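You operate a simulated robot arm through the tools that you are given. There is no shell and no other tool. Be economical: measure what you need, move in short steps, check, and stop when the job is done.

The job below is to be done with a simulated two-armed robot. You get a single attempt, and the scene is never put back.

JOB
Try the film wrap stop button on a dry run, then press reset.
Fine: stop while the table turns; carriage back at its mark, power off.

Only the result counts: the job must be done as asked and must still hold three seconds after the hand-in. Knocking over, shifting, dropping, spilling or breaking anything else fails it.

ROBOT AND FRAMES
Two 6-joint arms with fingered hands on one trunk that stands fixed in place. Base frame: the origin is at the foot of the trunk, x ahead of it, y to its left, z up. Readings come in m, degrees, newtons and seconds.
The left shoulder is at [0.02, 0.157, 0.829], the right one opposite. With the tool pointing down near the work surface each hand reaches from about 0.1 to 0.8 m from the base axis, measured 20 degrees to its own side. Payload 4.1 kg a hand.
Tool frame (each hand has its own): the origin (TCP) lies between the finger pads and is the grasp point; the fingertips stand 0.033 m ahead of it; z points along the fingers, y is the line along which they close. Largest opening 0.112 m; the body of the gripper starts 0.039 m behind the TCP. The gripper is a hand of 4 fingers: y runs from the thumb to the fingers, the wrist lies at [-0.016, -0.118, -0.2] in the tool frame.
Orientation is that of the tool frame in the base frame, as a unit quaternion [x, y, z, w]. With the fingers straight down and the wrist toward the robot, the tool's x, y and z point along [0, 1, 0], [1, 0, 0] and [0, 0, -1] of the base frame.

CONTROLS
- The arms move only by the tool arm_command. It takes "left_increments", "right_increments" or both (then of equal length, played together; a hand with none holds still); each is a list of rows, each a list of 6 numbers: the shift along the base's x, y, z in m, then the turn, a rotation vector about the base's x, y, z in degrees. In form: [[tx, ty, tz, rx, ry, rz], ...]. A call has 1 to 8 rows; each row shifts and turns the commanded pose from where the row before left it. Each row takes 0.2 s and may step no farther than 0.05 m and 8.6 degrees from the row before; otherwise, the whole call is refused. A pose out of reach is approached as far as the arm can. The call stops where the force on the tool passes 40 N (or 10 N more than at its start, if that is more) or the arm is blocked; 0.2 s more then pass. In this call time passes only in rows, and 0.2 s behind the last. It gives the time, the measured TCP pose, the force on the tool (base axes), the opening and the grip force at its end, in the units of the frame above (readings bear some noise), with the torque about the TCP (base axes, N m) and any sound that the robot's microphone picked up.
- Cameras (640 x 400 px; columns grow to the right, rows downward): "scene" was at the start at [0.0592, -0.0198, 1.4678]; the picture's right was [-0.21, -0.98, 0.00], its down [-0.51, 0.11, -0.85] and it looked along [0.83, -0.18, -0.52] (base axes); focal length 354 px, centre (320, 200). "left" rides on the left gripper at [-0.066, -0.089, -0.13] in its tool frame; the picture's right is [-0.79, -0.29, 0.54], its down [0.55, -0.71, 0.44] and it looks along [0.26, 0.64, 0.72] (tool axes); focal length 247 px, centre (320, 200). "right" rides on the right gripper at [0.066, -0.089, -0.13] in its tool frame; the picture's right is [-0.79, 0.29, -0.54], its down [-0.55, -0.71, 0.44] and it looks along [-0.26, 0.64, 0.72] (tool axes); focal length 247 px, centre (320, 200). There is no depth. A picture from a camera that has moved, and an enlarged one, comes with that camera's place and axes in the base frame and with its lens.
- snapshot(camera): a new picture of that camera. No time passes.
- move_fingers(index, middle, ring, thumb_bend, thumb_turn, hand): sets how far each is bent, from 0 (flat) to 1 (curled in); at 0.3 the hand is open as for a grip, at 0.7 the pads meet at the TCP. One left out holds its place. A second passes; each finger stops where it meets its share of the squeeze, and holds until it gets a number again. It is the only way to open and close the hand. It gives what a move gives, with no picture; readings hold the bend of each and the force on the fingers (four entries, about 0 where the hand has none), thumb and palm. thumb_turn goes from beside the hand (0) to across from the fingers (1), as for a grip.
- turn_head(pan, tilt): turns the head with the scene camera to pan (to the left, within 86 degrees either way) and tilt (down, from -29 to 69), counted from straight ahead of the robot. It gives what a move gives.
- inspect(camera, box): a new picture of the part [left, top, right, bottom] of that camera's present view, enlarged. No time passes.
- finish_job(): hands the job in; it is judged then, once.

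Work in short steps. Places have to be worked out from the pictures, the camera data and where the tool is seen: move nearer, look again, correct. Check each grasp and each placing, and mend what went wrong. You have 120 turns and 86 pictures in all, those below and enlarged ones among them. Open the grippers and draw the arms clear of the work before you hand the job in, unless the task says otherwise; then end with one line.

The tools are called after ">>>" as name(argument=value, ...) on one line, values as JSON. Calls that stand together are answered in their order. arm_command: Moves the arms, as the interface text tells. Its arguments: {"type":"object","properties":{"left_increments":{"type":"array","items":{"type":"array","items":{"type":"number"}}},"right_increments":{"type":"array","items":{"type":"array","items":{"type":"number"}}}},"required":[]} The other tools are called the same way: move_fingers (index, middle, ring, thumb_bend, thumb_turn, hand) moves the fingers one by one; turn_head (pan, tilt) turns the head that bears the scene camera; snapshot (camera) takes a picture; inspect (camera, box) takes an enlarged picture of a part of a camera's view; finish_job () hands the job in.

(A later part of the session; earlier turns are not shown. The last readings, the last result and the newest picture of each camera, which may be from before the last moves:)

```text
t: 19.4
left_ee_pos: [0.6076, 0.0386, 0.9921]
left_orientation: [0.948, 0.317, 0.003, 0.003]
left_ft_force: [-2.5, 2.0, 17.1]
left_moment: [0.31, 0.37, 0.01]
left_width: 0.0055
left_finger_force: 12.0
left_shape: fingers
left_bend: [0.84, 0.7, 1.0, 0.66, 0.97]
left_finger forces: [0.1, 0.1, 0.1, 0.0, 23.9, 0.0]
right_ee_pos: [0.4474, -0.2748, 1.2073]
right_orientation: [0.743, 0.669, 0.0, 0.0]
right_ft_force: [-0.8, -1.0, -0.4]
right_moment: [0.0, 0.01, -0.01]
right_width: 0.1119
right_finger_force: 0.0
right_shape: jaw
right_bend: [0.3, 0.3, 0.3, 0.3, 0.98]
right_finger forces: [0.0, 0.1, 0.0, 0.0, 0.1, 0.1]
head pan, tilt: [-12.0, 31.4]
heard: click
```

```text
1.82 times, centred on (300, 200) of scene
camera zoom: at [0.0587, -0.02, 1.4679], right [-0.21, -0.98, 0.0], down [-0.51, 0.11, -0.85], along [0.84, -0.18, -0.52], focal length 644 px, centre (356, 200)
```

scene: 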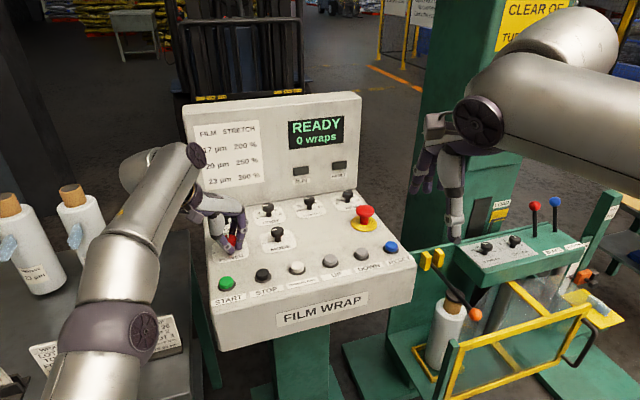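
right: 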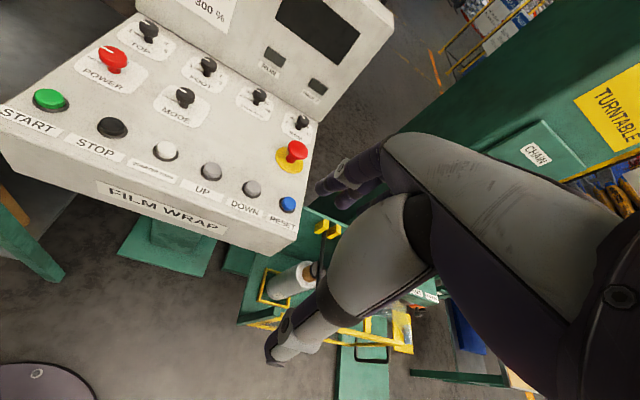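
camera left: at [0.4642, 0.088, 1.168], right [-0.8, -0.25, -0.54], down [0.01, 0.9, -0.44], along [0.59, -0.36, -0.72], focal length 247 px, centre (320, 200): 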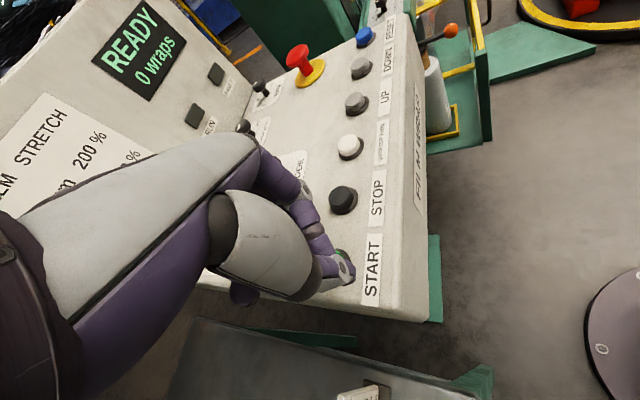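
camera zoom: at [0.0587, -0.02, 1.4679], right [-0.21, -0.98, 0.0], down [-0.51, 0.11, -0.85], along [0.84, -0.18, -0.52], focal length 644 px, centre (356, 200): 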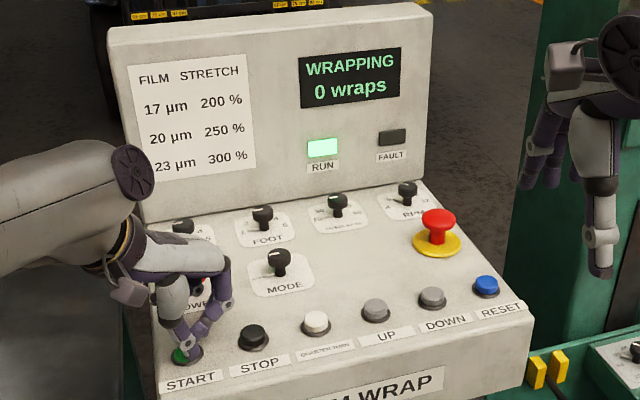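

Click; display WRAPPING, RUN lamp on. Lift and move over to STOP.

>>> arm_command(left_increments=[[0, 0, 0.03, 0, 0, 0], [0.004, -0.037, 0, 0, 0, 0], [0.004, -0.036, 0, 0, 0, 0], [0, 0, -0.018, 0, 0, 0]])

>>> snapshot(camera="scene")

>>> inspect(camera="scene", box=[210, 230, 310, 300])

>>> inspect(camera="right", box=[30, 70, 170, 170])

```text
t: 20.4
left_ee_pos: [0.6147, -0.0354, 1.002]
left_orientation: [0.948, 0.318, 0.001, 0.0]
left_ft_force: [-0.1, -0.6, -0.2]
left_moment: [0.0, -0.02, 0.0]
left_width: 0.0054
left_finger_force: 0.0
left_shape: fingers
left_bend: [0.84, 0.7, 1.0, 0.66, 0.97]
left_finger forces: [0.0, 0.0, 0.0, 0.0, 0.0, 0.0]
right_ee_pos: [0.449, -0.2758, 1.2074]
right_orientation: [0.743, 0.67, 0.0, 0.0]
right_ft_force: [-0.5, 0.4, -0.5]
right_moment: [-0.01, 0.0, 0.02]
right_width: 0.1116
right_finger_force: 0.1
right_shape: jaw
right_bend: [0.3, 0.3, 0.3, 0.3, 0.98]
right_finger forces: [0.1, 0.0, 0.1, 0.1, 0.1, 0.0]
head pan, tilt: [-12.0, 31.4]
```

```text
50 pictures are left
```

scene: 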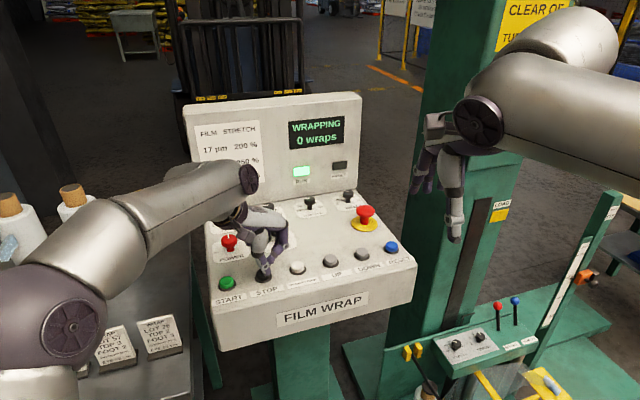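

```text
5.71 times, centred on (260, 265) of scene
camera zoom: at [0.0591, -0.0199, 1.4679], right [-0.21, -0.98, 0.0], down [-0.51, 0.11, -0.85], along [0.83, -0.18, -0.52], focal length 2024 px, centre (663, -171)
```

zoom: 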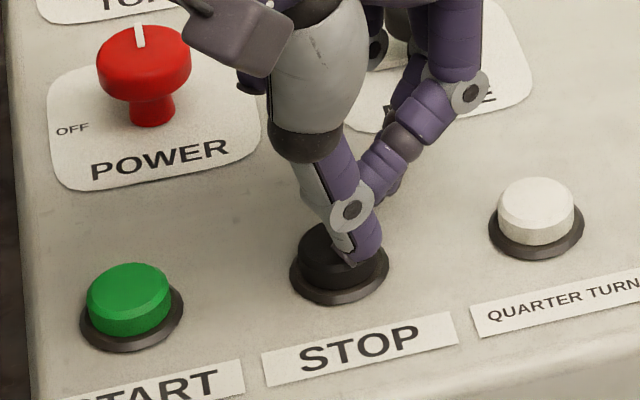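

```text
4.00 times, centred on (100, 120) of right
camera zoom: at [0.3657, -0.1998, 1.3377], right [0.2, -0.82, 0.54], down [-0.76, -0.48, -0.44], along [0.61, -0.32, -0.72], focal length 988 px, centre (1200, 520)
```

zoom: 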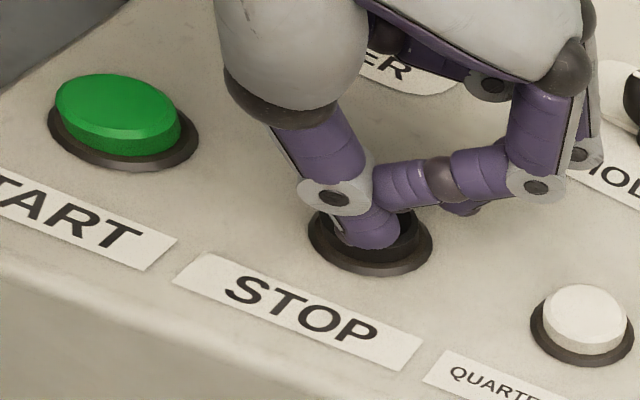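

Tip is over STOP, slightly right of centre. Before pressing I'll verify the table turns by looking at it.

>>> turn_head(pan=-65, tilt=45)

>>> snapshot(camera="scene")

```text
t: 21.7
left_ee_pos: [0.615, -0.035, 1.003]
left_orientation: [0.948, 0.317, 0.0, 0.001]
left_ft_force: [0.8, -0.4, 0.9]
left_moment: [0.0, 0.0, 0.0]
left_width: 0.0057
left_finger_force: 0.1
left_shape: fingers
left_bend: [0.84, 0.7, 1.0, 0.66, 0.97]
left_finger forces: [0.1, 0.0, 0.0, 0.0, 0.0, 0.0]
right_ee_pos: [0.4483, -0.2744, 1.2071]
right_orientation: [0.743, 0.669, 0.0, 0.001]
right_ft_force: [0.0, -0.1, -0.4]
right_moment: [-0.04, 0.0, 0.04]
right_width: 0.1119
right_finger_force: 0.1
right_shape: jaw
right_bend: [0.3, 0.3, 0.3, 0.3, 0.98]
right_finger forces: [0.0, 0.0, 0.0, 0.0, 0.0, 0.0]
head pan, tilt: [-65.0, 45.0]
```

```text
47 pictures are left
```

scene: 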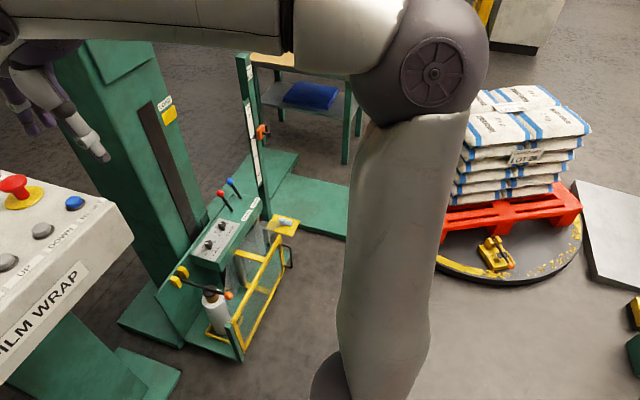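

The pallet has rotated: the table is turning. Now press STOP.

>>> arm_command(left_increments=[[-0.001, 0.004, -0.005, 0, 0, 0], [0, 0, -0.005, 0, 0, 0], [0, 0, -0.004, 0, 0, 0]])

>>> snapshot(camera="scene")

```text
t: 22.5
left_ee_pos: [0.6131, -0.0304, 0.9915]
left_orientation: [0.948, 0.318, 0.003, 0.003]
left_ft_force: [-3.8, 2.5, 23.8]
left_moment: [0.41, 0.52, 0.0]
left_width: 0.0059
left_finger_force: 14.9
left_shape: fingers
left_bend: [0.84, 0.7, 1.0, 0.67, 0.97]
left_finger forces: [0.1, 0.1, 0.0, 0.0, 30.3, 0.0]
right_ee_pos: [0.448, -0.2753, 1.2086]
right_orientation: [0.743, 0.669, -0.001, 0.001]
right_ft_force: [-0.1, -0.3, 0.4]
right_moment: [0.01, 0.01, 0.02]
right_width: 0.1118
right_finger_force: 0.0
right_shape: jaw
right_bend: [0.3, 0.3, 0.3, 0.3, 0.98]
right_finger forces: [0.0, 0.0, 0.0, 0.0, 0.0, 0.1]
head pan, tilt: [-65.0, 45.0]
heard: click
```

```text
46 pictures are left
```

scene: 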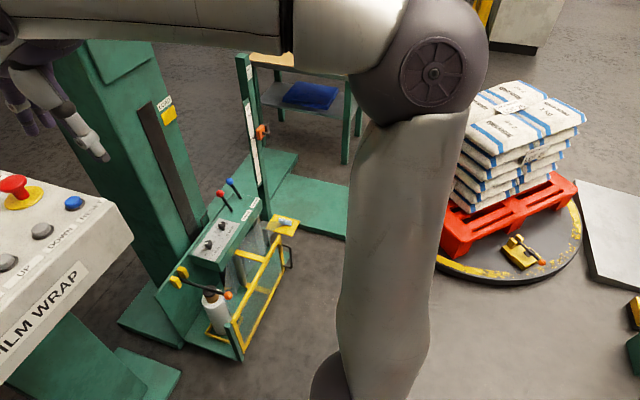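

Clicked. Release STOP, lift the hand, and look at the display.

>>> arm_command(left_increments=[[0, 0, 0.03, 0, 0, 0], [0, 0, 0.03, 0, 0, 0]])

>>> turn_head(pan=-25, tilt=33)

>>> snapshot(camera="scene")

```text
t: 23.1
left_ee_pos: [0.6147, -0.0323, 1.0484]
left_orientation: [0.949, 0.317, 0.0, -0.001]
left_ft_force: [0.4, 0.2, -0.4]
left_moment: [0.03, 0.04, 0.0]
left_width: 0.0062
left_finger_force: 0.1
left_shape: fingers
left_bend: [0.84, 0.7, 1.0, 0.66, 0.97]
left_finger forces: [0.0, 0.0, 0.1, 0.1, 0.0, 0.0]
right_ee_pos: [0.4483, -0.2748, 1.2073]
right_orientation: [0.744, 0.669, 0.0, 0.0]
right_ft_force: [0.1, 0.9, 0.7]
right_moment: [0.01, -0.01, -0.01]
right_width: 0.1115
right_finger_force: 0.0
right_shape: jaw
right_bend: [0.3, 0.3, 0.3, 0.3, 0.98]
right_finger forces: [0.0, 0.0, 0.1, 0.1, 0.1, 0.0]
head pan, tilt: [-65.0, 45.0]
```

```text
t: 24.1
left_ee_pos: [0.6146, -0.0316, 1.0483]
left_orientation: [0.949, 0.317, 0.0, 0.0]
left_ft_force: [-0.1, -1.1, 0.3]
left_moment: [0.0, -0.02, 0.02]
left_width: 0.0059
left_finger_force: 0.1
left_shape: fingers
left_bend: [0.84, 0.7, 1.0, 0.66, 0.97]
left_finger forces: [0.0, 0.1, 0.1, 0.0, 0.0, 0.0]
right_ee_pos: [0.4482, -0.2756, 1.2086]
right_orientation: [0.743, 0.669, 0.0, 0.0]
right_ft_force: [-0.3, 0.7, -0.3]
right_moment: [-0.01, 0.03, -0.03]
right_width: 0.1118
right_finger_force: 0.0
right_shape: jaw
right_bend: [0.3, 0.3, 0.3, 0.3, 0.98]
right_finger forces: [0.0, 0.1, 0.1, 0.0, 0.0, 0.0]
head pan, tilt: [-25.0, 33.0]
```

```text
45 pictures are left
```

scene: 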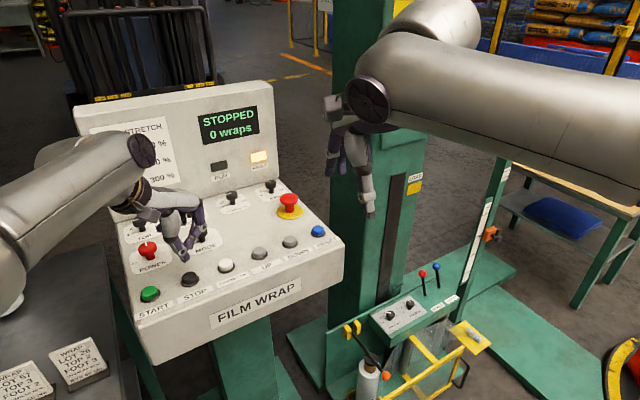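

STOPPED with the fault lamp on. Now the right hand for RESET: form a pointer, and approach rotated so the fingers stay clear of the mushroom button.

>>> move_fingers(hand="right", index=1.0, middle=0.7, ring=1.0, thumb_bend=0.7)

>>> arm_command(right_increments=[[0.02, -0.0026, -0.01, 0, 0, 8.6], [0.024, -0.0026, -0.015, 0, 0, 8.6], [0.024, -0.0026, -0.018, 0, 0, 8.6], [0.024, -0.0026, -0.018, 0, 0, 8.6], [0.024, -0.0026, -0.018, 0, 0, 8.6], [0.024, -0.0026, -0.018, 0, 0, 8.6], [0.024, -0.0026, -0.02, 0, 0, 8.6], [0.02, -0.0026, -0.02, 0, 0, 8.6]])

>>> snapshot(camera="right")

>>> inspect(camera="scene", box=[220, 160, 400, 290])

```text
t: 25.1
left_ee_pos: [0.6143, -0.0314, 1.0489]
left_orientation: [0.948, 0.318, -0.001, 0.0]
left_ft_force: [-0.8, 0.2, -0.4]
left_moment: [0.01, -0.02, -0.02]
left_width: 0.0059
left_finger_force: 0.0
left_shape: fingers
left_bend: [0.84, 0.7, 1.0, 0.66, 0.97]
left_finger forces: [0.0, 0.0, 0.1, 0.0, 0.0, 0.0]
right_ee_pos: [0.4481, -0.2752, 1.2085]
right_orientation: [0.743, 0.669, 0.0, 0.0]
right_ft_force: [0.2, 0.1, 0.0]
right_moment: [-0.02, -0.01, 0.01]
right_width: 0.0038
right_finger_force: 0.1
right_shape: fingers
right_bend: [0.83, 0.7, 1.0, 0.66, 0.97]
right_finger forces: [0.0, 0.0, 0.1, 0.1, 0.1, 0.1]
head pan, tilt: [-25.0, 33.0]
```

```text
t: 26.9
left_ee_pos: [0.615, -0.0308, 1.0475]
left_orientation: [0.948, 0.317, -0.001, 0.0]
left_ft_force: [1.0, 0.5, 0.2]
left_moment: [0.0, 0.07, 0.0]
left_width: 0.006
left_finger_force: 0.0
left_shape: fingers
left_bend: [0.84, 0.7, 1.0, 0.66, 0.97]
left_finger forces: [0.0, 0.0, 0.0, 0.0, 0.0, 0.0]
right_ee_pos: [0.6126, -0.2929, 1.0626]
right_orientation: [0.243, 0.97, 0.0, -0.001]
right_ft_force: [0.6, -0.4, -1.5]
right_moment: [0.0, 0.06, 0.04]
right_width: 0.0048
right_finger_force: 0.0
right_shape: fingers
right_bend: [0.84, 0.7, 1.0, 0.66, 0.97]
right_finger forces: [0.0, 0.0, 0.1, 0.1, 0.0, 0.0]
right hand out of reach, approached as far as the arm can: row 8
head pan, tilt: [-25.0, 33.0]
```

```text
44 pictures are left
camera right: at [0.5116, -0.3405, 1.1925], right [0.83, -0.12, 0.54], down [0.15, -0.89, -0.44], along [0.53, 0.45, -0.72], focal length 247 px, centre (320, 200)
```

right: 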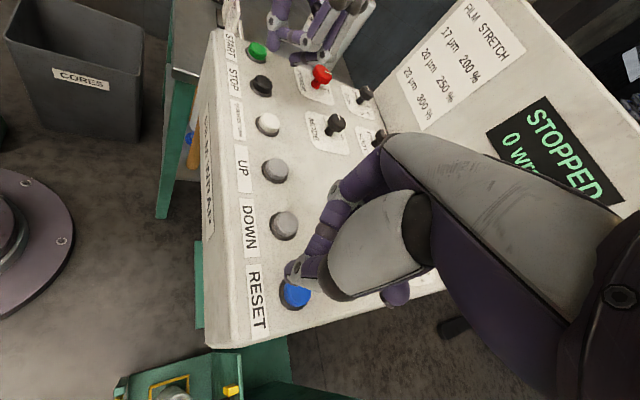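

```text
3.08 times, centred on (310, 225) of scene
camera zoom: at [0.0528, -0.0388, 1.4654], right [-0.42, -0.91, 0.0], down [-0.49, 0.23, -0.84], along [0.76, -0.35, -0.55], focal length 1090 px, centre (351, 123)
```

zoom: 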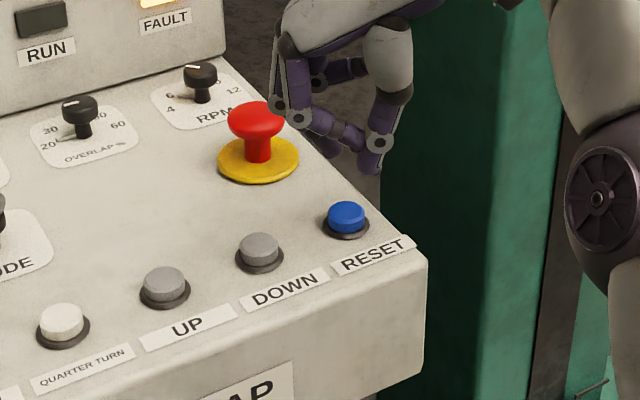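

RESET confirmed at (0.634,-0.311). Rotate a little more for clearance to the mushroom and position the thumb tip above RESET.

>>> arm_command(right_increments=[[0, -0.001, -0.02, 0, 0, 6.5], [0.011, -0.002, -0.012, 0, 0, 6.5], [0.011, -0.002, -0.005, 0, 0, 0]])

>>> snapshot(camera="right")

>>> inspect(camera="scene", box=[240, 170, 380, 270])

```text
t: 27.7
left_ee_pos: [0.6139, -0.0314, 1.0478]
left_orientation: [0.948, 0.317, -0.001, 0.0]
left_ft_force: [-0.1, 0.2, 0.7]
left_moment: [0.0, 0.0, 0.01]
left_width: 0.006
left_finger_force: 0.0
left_shape: fingers
left_bend: [0.84, 0.7, 1.0, 0.66, 0.97]
left_finger forces: [0.0, 0.0, 0.0, 0.0, 0.1, 0.1]
right_ee_pos: [0.6117, -0.2959, 1.0162]
right_orientation: [0.123, 0.992, -0.001, 0.0]
right_ft_force: [-0.1, -1.5, -0.3]
right_moment: [0.03, -0.03, 0.01]
right_width: 0.0047
right_finger_force: 0.0
right_shape: fingers
right_bend: [0.84, 0.7, 1.0, 0.66, 0.97]
right_finger forces: [0.0, 0.1, 0.1, 0.0, 0.0, 0.1]
right hand out of reach, approached as far as the arm can: row 2, 3
head pan, tilt: [-25.0, 33.0]
```

```text
42 pictures are left
camera right: at [0.5256, -0.3658, 1.1462], right [0.84, 0.09, 0.54], down [0.36, -0.82, -0.44], along [0.41, 0.56, -0.72], focal length 247 px, centre (320, 200)
```

right: 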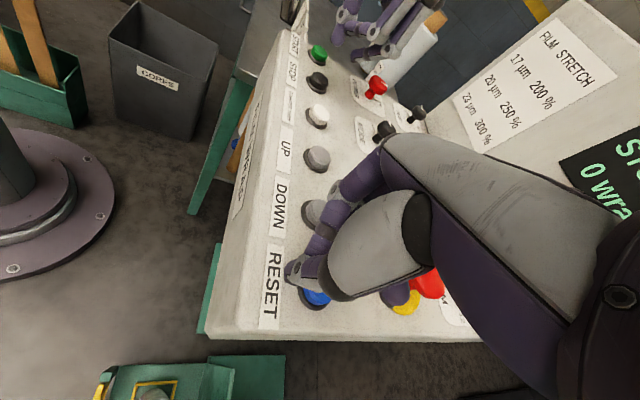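

```text
4.00 times, centred on (310, 220) of scene
camera zoom: at [0.0519, -0.0389, 1.4654], right [-0.42, -0.91, 0.0], down [-0.49, 0.23, -0.84], along [0.76, -0.35, -0.54], focal length 1417 px, centre (360, 120)
```

zoom: 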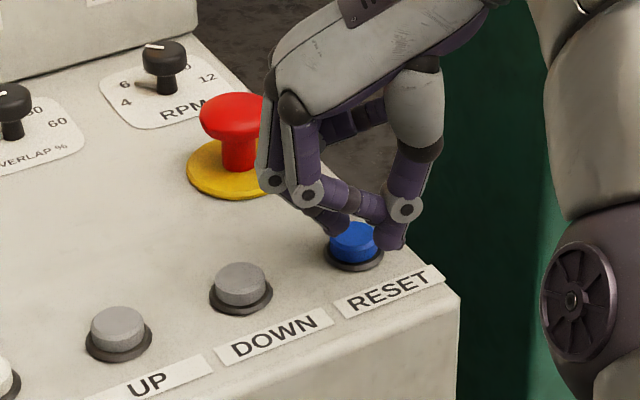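

Reach is limiting x by ~2 cm. Tilting the hand so that the fingers lean forward gains reach; do it slightly raised.

>>> arm_command(right_increments=[[0, 0, 0.01, 0, -5, 0], [0.009, -0.001, 0, 0, -5, 0], [0.01, -0.001, 0, 0, 0, 0]])

>>> inspect(camera="right", box=[240, 220, 400, 320])

>>> inspect(camera="scene", box=[240, 170, 380, 270])

```text
t: 28.5
left_ee_pos: [0.6136, -0.0322, 1.048]
left_orientation: [0.948, 0.318, 0.001, -0.001]
left_ft_force: [0.1, -0.3, 0.5]
left_moment: [0.04, 0.03, -0.01]
left_width: 0.0061
left_finger_force: 0.0
left_shape: fingers
left_bend: [0.84, 0.7, 1.0, 0.66, 0.97]
left_finger forces: [0.1, 0.1, 0.0, 0.1, 0.0, 0.0]
right_ee_pos: [0.6312, -0.2976, 1.0264]
right_orientation: [0.123, 0.988, 0.01, 0.087]
right_ft_force: [-0.1, -0.3, 0.4]
right_moment: [-0.01, 0.0, -0.04]
right_width: 0.005
right_finger_force: 0.1
right_shape: fingers
right_bend: [0.84, 0.7, 1.0, 0.66, 0.97]
right_finger forces: [0.0, 0.1, 0.1, 0.0, 0.0, 0.1]
head pan, tilt: [-25.0, 33.0]
```

```text
4.00 times, centred on (320, 270) of right
camera zoom: at [0.5227, -0.368, 1.1394], right [0.73, 0.08, 0.68], down [0.43, -0.82, -0.37], along [0.53, 0.56, -0.64], focal length 988 px, centre (320, -80)
```

zoom: 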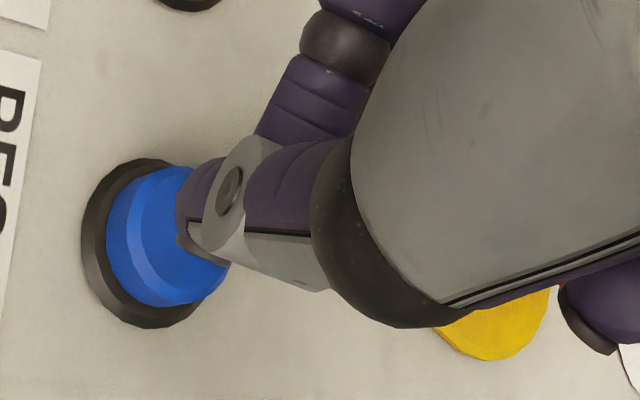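

```text
4.00 times, centred on (310, 220) of scene
camera zoom: at [0.0519, -0.039, 1.4654], right [-0.42, -0.91, 0.0], down [-0.49, 0.23, -0.84], along [0.76, -0.35, -0.54], focal length 1417 px, centre (360, 120)
```

zoom: 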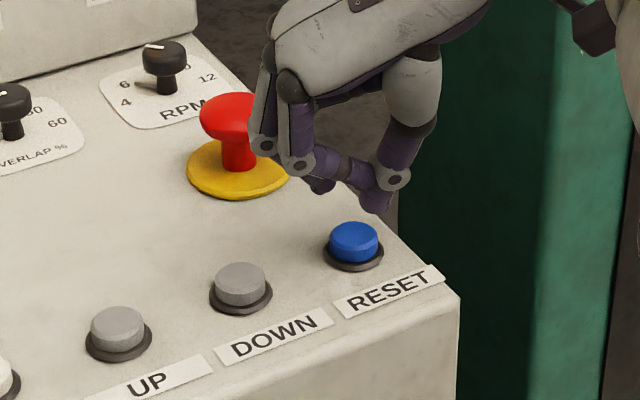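

Thumb tip ≈ (0.626,-0.318), so shift +6 mm x, +7 mm y and descend to near contact; mushroom clearance is ~2 cm.

>>> arm_command(right_increments=[[0.006, 0.007, 0, 0, 0, 0], [0, 0, -0.012, 0, 0, 0]])

>>> inspect(camera="scene", box=[240, 170, 380, 270])

>>> inspect(camera="right", box=[240, 220, 400, 320])

```text
t: 29.1
left_ee_pos: [0.6136, -0.031, 1.0477]
left_orientation: [0.948, 0.318, 0.0, 0.0]
left_ft_force: [1.5, 0.3, 0.3]
left_moment: [0.01, 0.0, 0.0]
left_width: 0.0061
left_finger_force: 0.1
left_shape: fingers
left_bend: [0.84, 0.7, 1.0, 0.66, 0.97]
left_finger forces: [0.1, 0.1, 0.0, 0.1, 0.0, 0.1]
right_ee_pos: [0.6356, -0.2914, 1.0136]
right_orientation: [0.122, 0.989, 0.011, 0.086]
right_ft_force: [-0.1, 0.3, -0.2]
right_moment: [0.0, 0.0, 0.0]
right_width: 0.0049
right_finger_force: 0.2
right_shape: fingers
right_bend: [0.84, 0.7, 1.0, 0.66, 0.97]
right_finger forces: [0.0, 0.1, 0.0, 0.1, 0.0, 0.0]
head pan, tilt: [-25.0, 33.0]
```

```text
4.00 times, centred on (310, 220) of scene
camera zoom: at [0.052, -0.0389, 1.4654], right [-0.42, -0.91, 0.0], down [-0.49, 0.23, -0.84], along [0.76, -0.35, -0.54], focal length 1417 px, centre (360, 120)
```

zoom: 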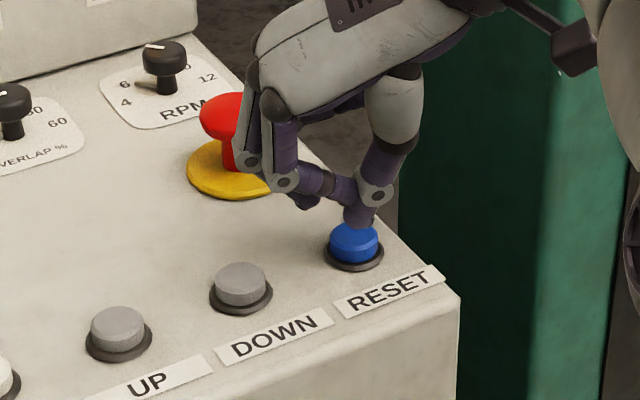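

```text
4.00 times, centred on (320, 270) of right
camera zoom: at [0.529, -0.361, 1.1268], right [0.73, 0.08, 0.68], down [0.43, -0.82, -0.37], along [0.53, 0.56, -0.64], focal length 988 px, centre (320, -80)
```

zoom: 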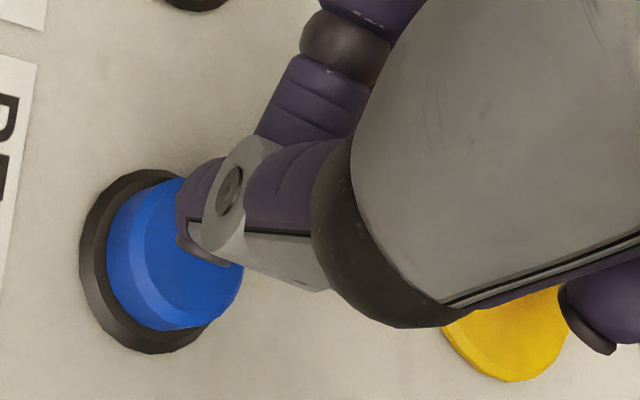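

Tip over the button. Press RESET.

>>> arm_command(right_increments=[[-0.002, 0, -0.006, 0, 0, 0], [0, 0, -0.005, 0, 0, 0], [0, 0, -0.004, 0, 0, 0], [0, 0, -0.004, 0, 0, 0]])

>>> snapshot(camera="scene")

```text
t: 30.1
left_ee_pos: [0.6135, -0.0312, 1.0488]
left_orientation: [0.948, 0.317, 0.001, 0.0]
left_ft_force: [-1.0, 0.8, 0.0]
left_moment: [0.0, 0.02, 0.01]
left_width: 0.006
left_finger_force: 0.1
left_shape: fingers
left_bend: [0.84, 0.7, 1.0, 0.66, 0.97]
left_finger forces: [0.0, 0.0, 0.0, 0.0, 0.0, 0.0]
right_ee_pos: [0.6337, -0.2913, 0.9965]
right_orientation: [0.123, 0.989, 0.011, 0.088]
right_ft_force: [-2.0, -0.2, 8.4]
right_moment: [-0.19, 0.14, -0.07]
right_width: 0.005
right_finger_force: 7.3
right_shape: fingers
right_bend: [0.84, 0.7, 1.0, 0.66, 0.97]
right_finger forces: [0.1, 0.0, 0.0, 0.0, 15.9, 0.0]
head pan, tilt: [-25.0, 33.0]
heard: click
```

```text
36 pictures are left
```

scene: 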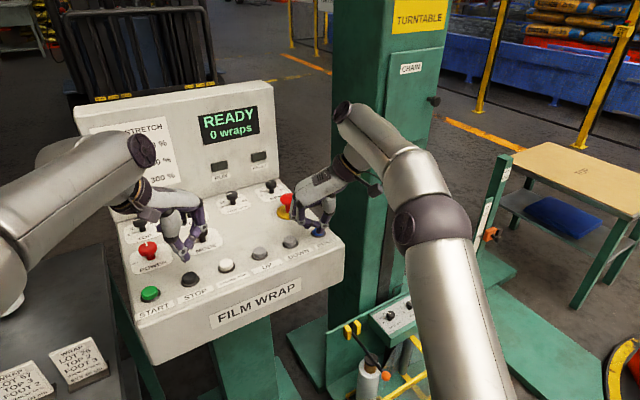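

Click, display READY, fault lamp off. Lift and draw the right hand back the way it came.

>>> arm_command(right_increments=[[0, 0, 0.03, 0, 0, 0], [-0.02, 0, 0.03, 0, 5, 0], [-0.035, 0, 0.03, 0, 5, 0], [-0.04, 0, 0.03, 0, 0, -8], [-0.04, 0, 0.03, 0, 0, -8], [-0.04, 0, 0.02, 0, 0, -8], [-0.04, 0, 0.01, 0, 0, -8]])

>>> turn_head(pan=-30, tilt=35)

>>> snapshot(camera="scene")

```text
t: 31.7
left_ee_pos: [0.614, -0.0308, 1.0471]
left_orientation: [0.948, 0.317, 0.0, 0.001]
left_ft_force: [1.1, -0.3, -1.3]
left_moment: [-0.02, 0.08, -0.02]
left_width: 0.0059
left_finger_force: 0.0
left_shape: fingers
left_bend: [0.84, 0.7, 1.0, 0.66, 0.97]
left_finger forces: [0.0, 0.1, 0.0, 0.0, 0.0, 0.0]
right_ee_pos: [0.4199, -0.2912, 1.1736]
right_orientation: [0.394, 0.919, 0.0, 0.0]
right_ft_force: [0.6, -0.4, -0.7]
right_moment: [-0.01, 0.1, 0.03]
right_width: 0.0052
right_finger_force: 0.0
right_shape: fingers
right_bend: [0.84, 0.7, 1.0, 0.66, 0.97]
right_finger forces: [0.0, 0.0, 0.0, 0.1, 0.0, 0.0]
head pan, tilt: [-25.0, 33.0]
```

```text
t: 32.4
left_ee_pos: [0.614, -0.03, 1.0475]
left_orientation: [0.948, 0.317, 0.0, 0.001]
left_ft_force: [-0.1, -0.6, -0.1]
left_moment: [-0.01, 0.06, 0.03]
left_width: 0.006
left_finger_force: 0.1
left_shape: fingers
left_bend: [0.84, 0.7, 1.0, 0.66, 0.97]
left_finger forces: [0.0, 0.1, 0.0, 0.0, 0.1, 0.0]
right_ee_pos: [0.4202, -0.2916, 1.1744]
right_orientation: [0.392, 0.92, 0.0, 0.0]
right_ft_force: [0.9, -0.5, 0.6]
right_moment: [-0.02, 0.0, -0.01]
right_width: 0.0051
right_finger_force: 0.1
right_shape: fingers
right_bend: [0.84, 0.7, 1.0, 0.66, 0.97]
right_finger forces: [0.0, 0.0, 0.0, 0.1, 0.1, 0.0]
head pan, tilt: [-30.0, 35.0]
```

```text
35 pictures are left
```

scene: 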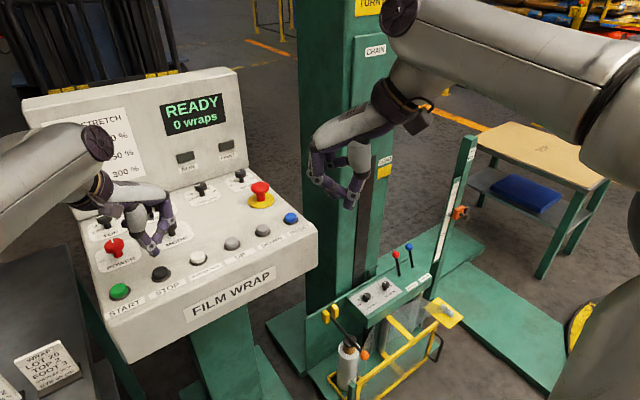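

RESET did not bring the carriage home; it is still low. It likely needs jogging with UP. Bring the right pointer over UP (0.620,-0.163), moving the left hand aside.

>>> arm_command(left_increments=[[0, 0.015, 0.005, 0, 0, 0], [0, 0.015, 0.005, 0, 0, 0], [0, 0.015, 0.005, 0, 0, 0], [0, 0.015, 0.005, 0, 0, 0], [0, 0.015, 0, 0, 0, 0], [0, 0.015, 0, 0, 0, 0], [0, 0, 0, 0, 0, 0]], right_increments=[[0.03, 0.018, -0.014, 0, 0, -8.6], [0.03, 0.018, -0.018, 0, 0, -8.6], [0.03, 0.018, -0.018, 0, 0, -8.6], [0.03, 0.018, -0.018, 0, 0, -8.6], [0.03, 0.018, -0.018, 0, 0, -8.6], [0.03, 0.018, -0.018, 0, 0, 0], [0.032, 0.02, -0.018, 0, 0, 0]])

>>> snapshot(camera="right")

>>> inspect(camera="scene", box=[160, 170, 320, 290])

```text
t: 34.0
left_ee_pos: [0.6145, 0.0584, 1.0672]
left_orientation: [0.949, 0.316, 0.0, 0.0]
left_ft_force: [-0.3, -0.3, -0.7]
left_moment: [0.01, -0.02, -0.02]
left_width: 0.0058
left_finger_force: 0.0
left_shape: fingers
left_bend: [0.84, 0.7, 1.0, 0.66, 0.97]
left_finger forces: [0.0, 0.0, 0.1, 0.1, 0.0, 0.0]
right_ee_pos: [0.6311, -0.1626, 1.0551]
right_orientation: [0.703, 0.711, 0.001, 0.0]
right_ft_force: [-0.4, -0.9, 0.8]
right_moment: [0.02, -0.03, -0.05]
right_width: 0.0053
right_finger_force: 0.1
right_shape: fingers
right_bend: [0.84, 0.7, 1.0, 0.66, 0.97]
right_finger forces: [0.0, 0.0, 0.0, 0.1, 0.0, 0.1]
head pan, tilt: [-30.0, 35.0]
```

```text
34 pictures are left
camera right: at [0.5406, -0.0982, 1.1839], right [0.3, -0.79, 0.54], down [-0.7, -0.56, -0.44], along [0.65, -0.25, -0.72], focal length 247 px, centre (320, 200)
```

right: 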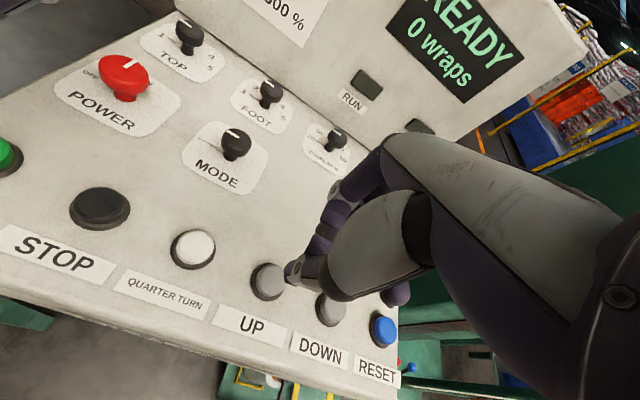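

```text
3.33 times, centred on (240, 230) of scene
camera zoom: at [0.047, -0.0456, 1.4623], right [-0.5, -0.87, 0.0], down [-0.5, 0.29, -0.82], along [0.71, -0.41, -0.57], focal length 1181 px, centre (587, 100)
```

zoom: 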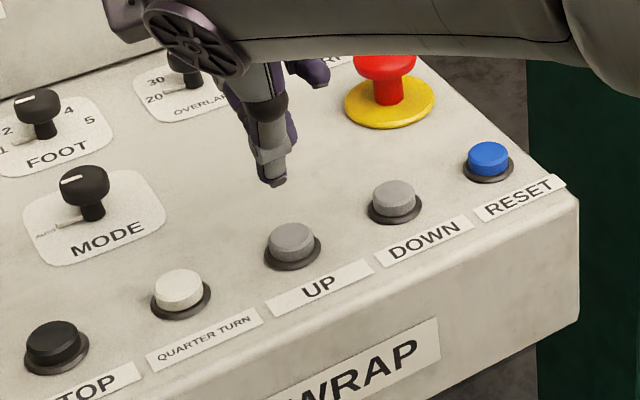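

Tip is nearly above UP. Small correction and descend.

>>> arm_command(right_increments=[[0.004, -0.004, -0.02, 0, 0, 0], [0, 0, -0.018, 0, 0, 0]])

>>> inspect(camera="scene", box=[160, 170, 320, 290])

```text
t: 34.6
left_ee_pos: [0.6144, 0.0588, 1.0685]
left_orientation: [0.948, 0.317, 0.001, 0.0]
left_ft_force: [-0.2, -0.5, 0.3]
left_moment: [-0.01, -0.01, 0.03]
left_width: 0.0059
left_finger_force: 0.1
left_shape: fingers
left_bend: [0.84, 0.7, 1.0, 0.66, 0.97]
left_finger forces: [0.0, 0.1, 0.0, 0.1, 0.0, 0.0]
right_ee_pos: [0.6355, -0.1678, 1.0143]
right_orientation: [0.703, 0.711, 0.0, 0.0]
right_ft_force: [-0.5, 0.0, 0.0]
right_moment: [0.01, 0.01, -0.01]
right_width: 0.0054
right_finger_force: 0.1
right_shape: fingers
right_bend: [0.84, 0.7, 1.0, 0.66, 0.97]
right_finger forces: [0.0, 0.0, 0.0, 0.0, 0.0, 0.0]
head pan, tilt: [-30.0, 35.0]
```

```text
3.33 times, centred on (240, 230) of scene
camera zoom: at [0.0475, -0.0453, 1.4623], right [-0.5, -0.87, 0.0], down [-0.5, 0.29, -0.82], along [0.71, -0.41, -0.57], focal length 1181 px, centre (587, 100)
```

zoom: 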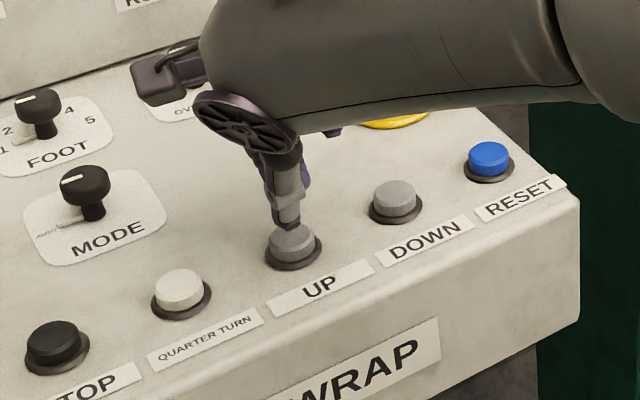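

Aligned. Press UP in AUTO and see whether the carriage reacts.

>>> arm_command(right_increments=[[0, 0, -0.007, 0, 0, 0], [0, 0, -0.006, 0, 0, 0], [0, 0, -0.005, 0, 0, 0], [0, 0, -0.003, 0, 0, 0]])

>>> snapshot(camera="scene")

```text
t: 35.6
left_ee_pos: [0.6135, 0.059, 1.0672]
left_orientation: [0.948, 0.318, 0.0, 0.0]
left_ft_force: [1.3, 1.1, -0.5]
left_moment: [-0.03, -0.03, 0.01]
left_width: 0.006
left_finger_force: 0.0
left_shape: fingers
left_bend: [0.84, 0.7, 1.0, 0.66, 0.97]
left_finger forces: [0.1, 0.0, 0.0, 0.0, 0.0, 0.0]
right_ee_pos: [0.6354, -0.1667, 0.9946]
right_orientation: [0.702, 0.712, 0.0, 0.001]
right_ft_force: [-0.1, -0.7, 4.2]
right_moment: [0.07, 0.12, -0.02]
right_width: 0.0055
right_finger_force: 5.6
right_shape: fingers
right_bend: [0.84, 0.7, 1.0, 0.66, 0.97]
right_finger forces: [0.1, 0.1, 0.0, 0.0, 11.3, 0.0]
head pan, tilt: [-30.0, 35.0]
heard: click
```

```text
31 pictures are left
```

scene: 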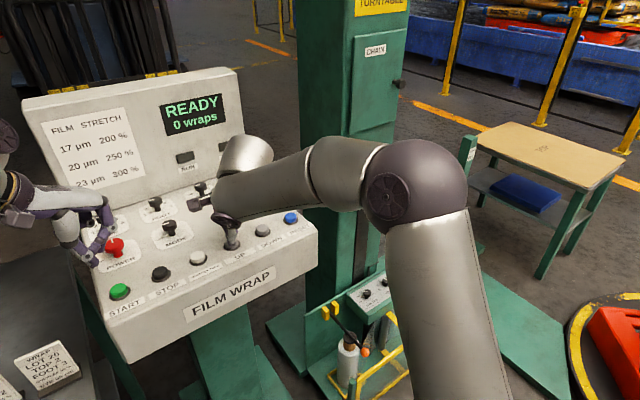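

Clicked but the carriage hasn't visibly moved; hold 0.6 s and compare.

>>> arm_command(right_increments=[[0, 0, 0, 0, 0, 0], [0, 0, 0, 0, 0, 0]])

>>> inspect(camera="scene", box=[300, 140, 420, 400])

```text
t: 36.2
left_ee_pos: [0.613, 0.0586, 1.0675]
left_orientation: [0.948, 0.317, 0.0, 0.0]
left_ft_force: [-0.5, 0.1, 0.3]
left_moment: [0.01, 0.03, 0.0]
left_width: 0.0063
left_finger_force: 0.0
left_shape: fingers
left_bend: [0.84, 0.7, 1.0, 0.66, 0.97]
left_finger forces: [0.0, 0.1, 0.0, 0.0, 0.0, 0.0]
right_ee_pos: [0.6361, -0.1671, 0.9934]
right_orientation: [0.702, 0.712, 0.0, -0.001]
right_ft_force: [-0.4, -0.6, 5.1]
right_moment: [0.04, 0.15, 0.0]
right_width: 0.0054
right_finger_force: 6.6
right_shape: fingers
right_bend: [0.84, 0.7, 1.0, 0.66, 0.97]
right_finger forces: [0.0, 0.0, 0.0, 0.0, 12.9, 0.0]
head pan, tilt: [-30.0, 35.0]
```

```text
1.54 times, centred on (360, 270) of scene
camera zoom: at [0.0474, -0.0453, 1.4623], right [-0.5, -0.87, 0.0], down [-0.5, 0.29, -0.82], along [0.71, -0.41, -0.57], focal length 545 px, centre (258, 92)
```

zoom: 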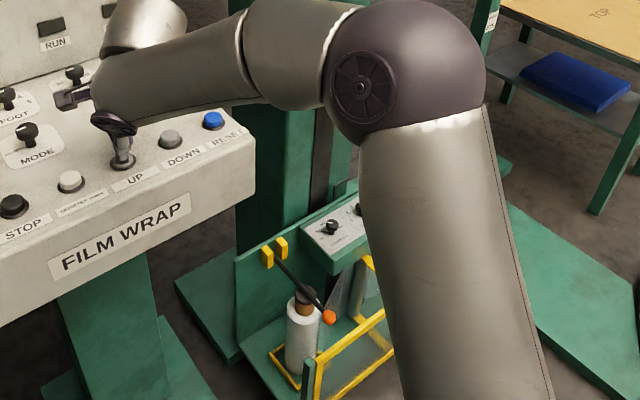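

UP does nothing in AUTO, so MODE must go to HAND. I'll use the right hand for MODE: lift off UP, withdraw the left hand, and open the right.

>>> arm_command(left_increments=[[0, 0.01, 0.03, 0, 0, 0], [-0.03, 0.02, 0.02, 0, 0, 0], [-0.04, 0.02, 0.02, 0, 0, 0], [-0.04, 0.03, 0, 0, 0, 0], [-0.04, 0.03, 0, 0, 0, 0]], right_increments=[[0, 0, 0.03, 0, 0, 0], [0, 0, 0.03, 0, 0, 8.6], [0, 0, 0, 0, 0, 8.6], [0.01, 0.01, 0, 0, 0, 8.6], [0.01, 0.01, 0, 0, 0, 8.6]])

>>> move_fingers(hand="right", index=0.3, middle=0.3, ring=0.3, thumb_bend=0.3)

```text
t: 37.4
left_ee_pos: [0.4618, 0.1687, 1.1367]
left_orientation: [0.948, 0.317, 0.0, 0.001]
left_ft_force: [0.6, 0.0, -1.0]
left_moment: [0.03, 0.01, -0.04]
left_width: 0.006
left_finger_force: 0.0
left_shape: fingers
left_bend: [0.84, 0.7, 1.0, 0.66, 0.97]
left_finger forces: [0.1, 0.0, 0.0, 0.0, 0.0, 0.0]
right_ee_pos: [0.6553, -0.1479, 1.0541]
right_orientation: [0.459, 0.888, -0.001, 0.001]
right_ft_force: [0.2, -0.8, 0.2]
right_moment: [0.04, 0.02, -0.01]
right_width: 0.0055
right_finger_force: 0.1
right_shape: fingers
right_bend: [0.84, 0.7, 1.0, 0.66, 0.97]
right_finger forces: [0.0, 0.0, 0.0, 0.1, 0.0, 0.1]
head pan, tilt: [-30.0, 35.0]
```

```text
t: 38.4
left_ee_pos: [0.4623, 0.1703, 1.1375]
left_orientation: [0.948, 0.317, 0.0, -0.001]
left_ft_force: [-0.4, 0.7, -0.2]
left_moment: [0.04, 0.01, -0.02]
left_width: 0.0063
left_finger_force: 0.0
left_shape: fingers
left_bend: [0.84, 0.7, 1.0, 0.66, 0.97]
left_finger forces: [0.1, 0.0, 0.0, 0.0, 0.0, 0.0]
right_ee_pos: [0.6568, -0.1474, 1.0537]
right_orientation: [0.46, 0.888, 0.0, 0.0]
right_ft_force: [-0.1, 0.3, -0.3]
right_moment: [0.0, -0.02, 0.03]
right_width: 0.1123
right_finger_force: 0.1
right_shape: fingers
right_bend: [0.3, 0.3, 0.3, 0.3, 0.97]
right_finger forces: [0.1, 0.1, 0.0, 0.0, 0.0, 0.1]
head pan, tilt: [-30.0, 35.0]
```

Move the open right hand above MODE (0.717,-0.060), head turned back for a view.

>>> arm_command(right_increments=[[0.015, 0.03, 0, 0, 0, 8.6], [0.02, 0.03, -0.005, 0, 0, 0], [0.025, 0.0275, -0.01, 0, 0, 0]])

>>> snapshot(camera="right")

>>> turn_head(pan=-12, tilt=31.4)

>>> inspect(camera="scene", box=[200, 180, 360, 300])

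```text
t: 39.2
left_ee_pos: [0.4637, 0.1692, 1.1377]
left_orientation: [0.948, 0.318, 0.0, 0.0]
left_ft_force: [0.3, -0.5, 0.9]
left_moment: [0.0, 0.04, -0.01]
left_width: 0.0061
left_finger_force: 0.0
left_shape: fingers
left_bend: [0.84, 0.7, 1.0, 0.66, 0.97]
left_finger forces: [0.0, 0.0, 0.0, 0.1, 0.0, 0.0]
right_ee_pos: [0.7007, -0.0625, 1.0315]
right_orientation: [0.392, 0.92, -0.001, -0.002]
right_ft_force: [-0.7, 1.2, 0.2]
right_moment: [-0.01, -0.02, 0.0]
right_width: 0.1123
right_finger_force: 0.2
right_shape: fingers
right_bend: [0.3, 0.3, 0.3, 0.3, 0.98]
right_finger forces: [0.0, 0.1, 0.1, 0.1, 0.1, 0.0]
right hand out of reach, approached as far as the arm can: row 3
head pan, tilt: [-30.0, 35.0]
```

```text
29 pictures are left
camera right: at [0.5903, -0.0755, 1.1622], right [0.76, -0.37, 0.54], down [-0.13, -0.89, -0.43], along [0.64, 0.26, -0.72], focal length 247 px, centre (320, 200)
```

right: 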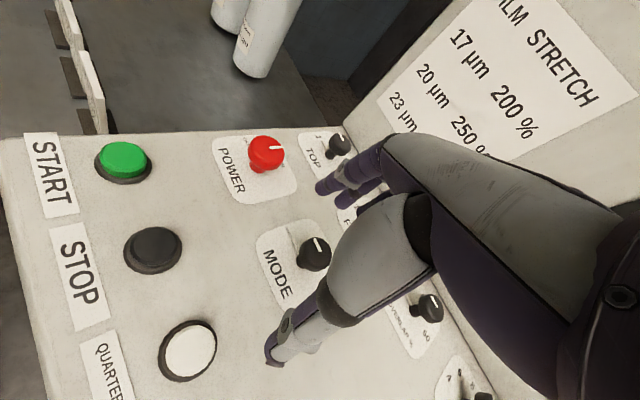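

```text
t: 40.0
left_ee_pos: [0.462, 0.1683, 1.1378]
left_orientation: [0.948, 0.317, 0.0, 0.0]
left_ft_force: [0.8, 0.0, 0.5]
left_moment: [-0.03, -0.04, 0.01]
left_width: 0.0062
left_finger_force: 0.1
left_shape: fingers
left_bend: [0.84, 0.7, 1.0, 0.66, 0.97]
left_finger forces: [0.0, 0.0, 0.0, 0.1, 0.1, 0.0]
right_ee_pos: [0.7013, -0.0621, 1.0337]
right_orientation: [0.392, 0.92, 0.001, 0.0]
right_ft_force: [0.2, 0.5, 0.3]
right_moment: [-0.01, 0.0, 0.0]
right_width: 0.1127
right_finger_force: 0.1
right_shape: fingers
right_bend: [0.3, 0.3, 0.3, 0.3, 0.98]
right_finger forces: [0.1, 0.0, 0.1, 0.1, 0.0, 0.1]
head pan, tilt: [-12.0, 31.4]
```

```text
3.33 times, centred on (280, 240) of scene
camera zoom: at [0.0592, -0.02, 1.4679], right [-0.21, -0.98, 0.0], down [-0.51, 0.11, -0.85], along [0.83, -0.18, -0.52], focal length 1181 px, centre (453, 67)
```

zoom: 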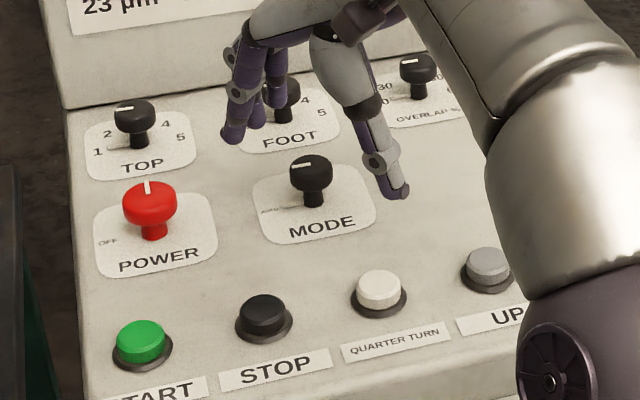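

MODE reconfirmed at (0.715,-0.060). Lower and shift over it.

>>> arm_command(right_increments=[[0, 0, -0.018, 0, 0, 0], [0.014, 0.002, -0.016, 0, 0, 0]])

>>> snapshot(camera="right")

```text
t: 40.6
left_ee_pos: [0.4607, 0.1699, 1.1368]
left_orientation: [0.948, 0.317, 0.0, 0.0]
left_ft_force: [-0.8, 0.2, 0.4]
left_moment: [0.01, -0.04, -0.02]
left_width: 0.006
left_finger_force: 0.1
left_shape: fingers
left_bend: [0.84, 0.7, 1.0, 0.66, 0.97]
left_finger forces: [0.0, 0.0, 0.0, 0.0, 0.0, 0.1]
right_ee_pos: [0.7139, -0.0598, 0.9986]
right_orientation: [0.392, 0.92, 0.001, 0.0]
right_ft_force: [-1.2, 0.2, 1.0]
right_moment: [0.03, 0.01, -0.04]
right_width: 0.1127
right_finger_force: 0.0
right_shape: fingers
right_bend: [0.3, 0.3, 0.3, 0.3, 0.98]
right_finger forces: [0.1, 0.0, 0.0, 0.1, 0.0, 0.1]
head pan, tilt: [-12.0, 31.4]
```

```text
27 pictures are left
camera right: at [0.6032, -0.0744, 1.1291], right [0.75, -0.37, 0.54], down [-0.13, -0.89, -0.44], along [0.64, 0.26, -0.72], focal length 247 px, centre (320, 200)
```

right: 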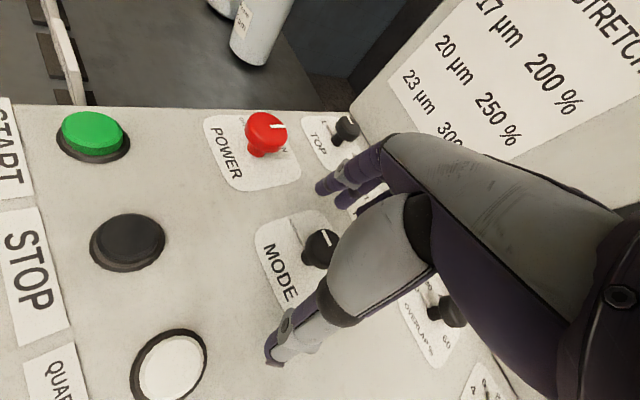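

Centred. Close the right hand on the MODE knob.

>>> move_fingers(hand="right", index=0.66, middle=0.66, ring=0.6, thumb_bend=0.7)

```text
t: 41.6
left_ee_pos: [0.4621, 0.1707, 1.1371]
left_orientation: [0.949, 0.317, 0.0, 0.0]
left_ft_force: [0.5, 0.5, -0.7]
left_moment: [-0.03, -0.05, 0.0]
left_width: 0.006
left_finger_force: 0.2
left_shape: fingers
left_bend: [0.84, 0.7, 1.0, 0.66, 0.97]
left_finger forces: [0.0, 0.0, 0.0, 0.0, 0.0, 0.0]
right_ee_pos: [0.7143, -0.059, 0.9984]
right_orientation: [0.391, 0.92, 0.0, 0.0]
right_ft_force: [10.2, 9.0, -1.0]
right_moment: [0.19, -0.24, 0.08]
right_width: 0.0158
right_finger_force: 6.3
right_shape: fingers
right_bend: [0.61, 0.6, 0.6, 0.69, 0.97]
right_finger forces: [4.3, 7.8, 0.0, 0.0, 0.6, 0.1]
head pan, tilt: [-12.0, 31.4]
```

Gripped with an offset; shift 4 mm toward the fingers and turn clockwise.

>>> arm_command(right_increments=[[0.003, 0.003, 0, 0, 0, 0], [0, 0, 0, 0, 0, -8.6], [0, 0, 0, 0, 0, -8.6], [0, 0, 0, 0, 0, -8.6], [0, 0, 0, 0, 0, -8.6], [0, 0, 0, 0, 0, -8.6], [0, 0, 0, 0, 0, -8.6]])

>>> arm_command(right_increments=[[0, 0, 0, 0, 0, -8.6], [0, 0, 0, 0, 0, -8.6], [0, 0, 0, 0, 0, -8.6], [0, 0, 0, 0, 0, -8.6]])

>>> inspect(camera="scene", box=[180, 90, 400, 300])

```text
t: 43.2
left_ee_pos: [0.4621, 0.1694, 1.1377]
left_orientation: [0.948, 0.318, -0.001, -0.001]
left_ft_force: [-0.2, -0.4, 0.7]
left_moment: [0.03, 0.02, -0.01]
left_width: 0.0062
left_finger_force: 0.1
left_shape: fingers
left_bend: [0.84, 0.7, 1.0, 0.66, 0.97]
left_finger forces: [0.0, 0.0, 0.0, 0.0, 0.1, 0.0]
right_ee_pos: [0.7397, -0.055, 1.0059]
right_orientation: [0.754, 0.657, 0.002, 0.001]
right_ft_force: [-2.4, 6.1, 2.3]
right_moment: [0.16, 0.07, -0.03]
right_width: 0.0126
right_finger_force: 2.6
right_shape: fingers
right_bend: [0.66, 0.66, 0.6, 0.68, 0.95]
right_finger forces: [0.1, 0.0, 0.1, 0.0, 5.8, 0.0]
right hand out of reach, approached as far as the arm can: row 1, 2, 3, 4, 5
head pan, tilt: [-12.0, 31.4]
```

```text
t: 44.2
left_ee_pos: [0.463, 0.1684, 1.1377]
left_orientation: [0.949, 0.316, 0.0, 0.0]
left_ft_force: [0.4, 0.4, 0.0]
left_moment: [-0.01, 0.02, 0.03]
left_width: 0.0064
left_finger_force: 0.1
left_shape: fingers
left_bend: [0.84, 0.7, 1.0, 0.66, 0.97]
left_finger forces: [0.1, 0.1, 0.0, 0.1, 0.0, 0.1]
right_ee_pos: [0.7071, -0.0641, 0.9903]
right_orientation: [0.915, 0.403, -0.001, 0.0]
right_ft_force: [8.0, -5.9, -1.3]
right_moment: [-0.17, -0.11, -0.09]
right_width: 0.0229
right_finger_force: 5.7
right_shape: fingers
right_bend: [0.55, 0.66, 0.6, 0.7, 0.97]
right_finger forces: [11.1, 0.0, 0.1, 0.1, 0.1, 0.0]
right hand out of reach, approached as far as the arm can: row 2, 3, 4
head pan, tilt: [-12.0, 31.4]
```

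```text
1.90 times, centred on (290, 195) of scene
camera zoom: at [0.0597, -0.0201, 1.4679], right [-0.21, -0.98, 0.0], down [-0.51, 0.11, -0.85], along [0.83, -0.18, -0.52], focal length 675 px, centre (377, 210)
```

zoom: 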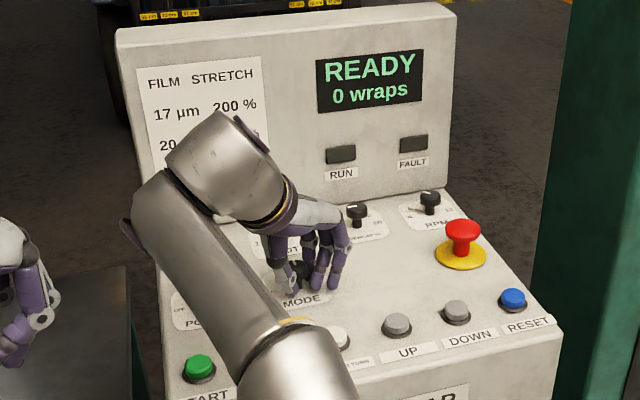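

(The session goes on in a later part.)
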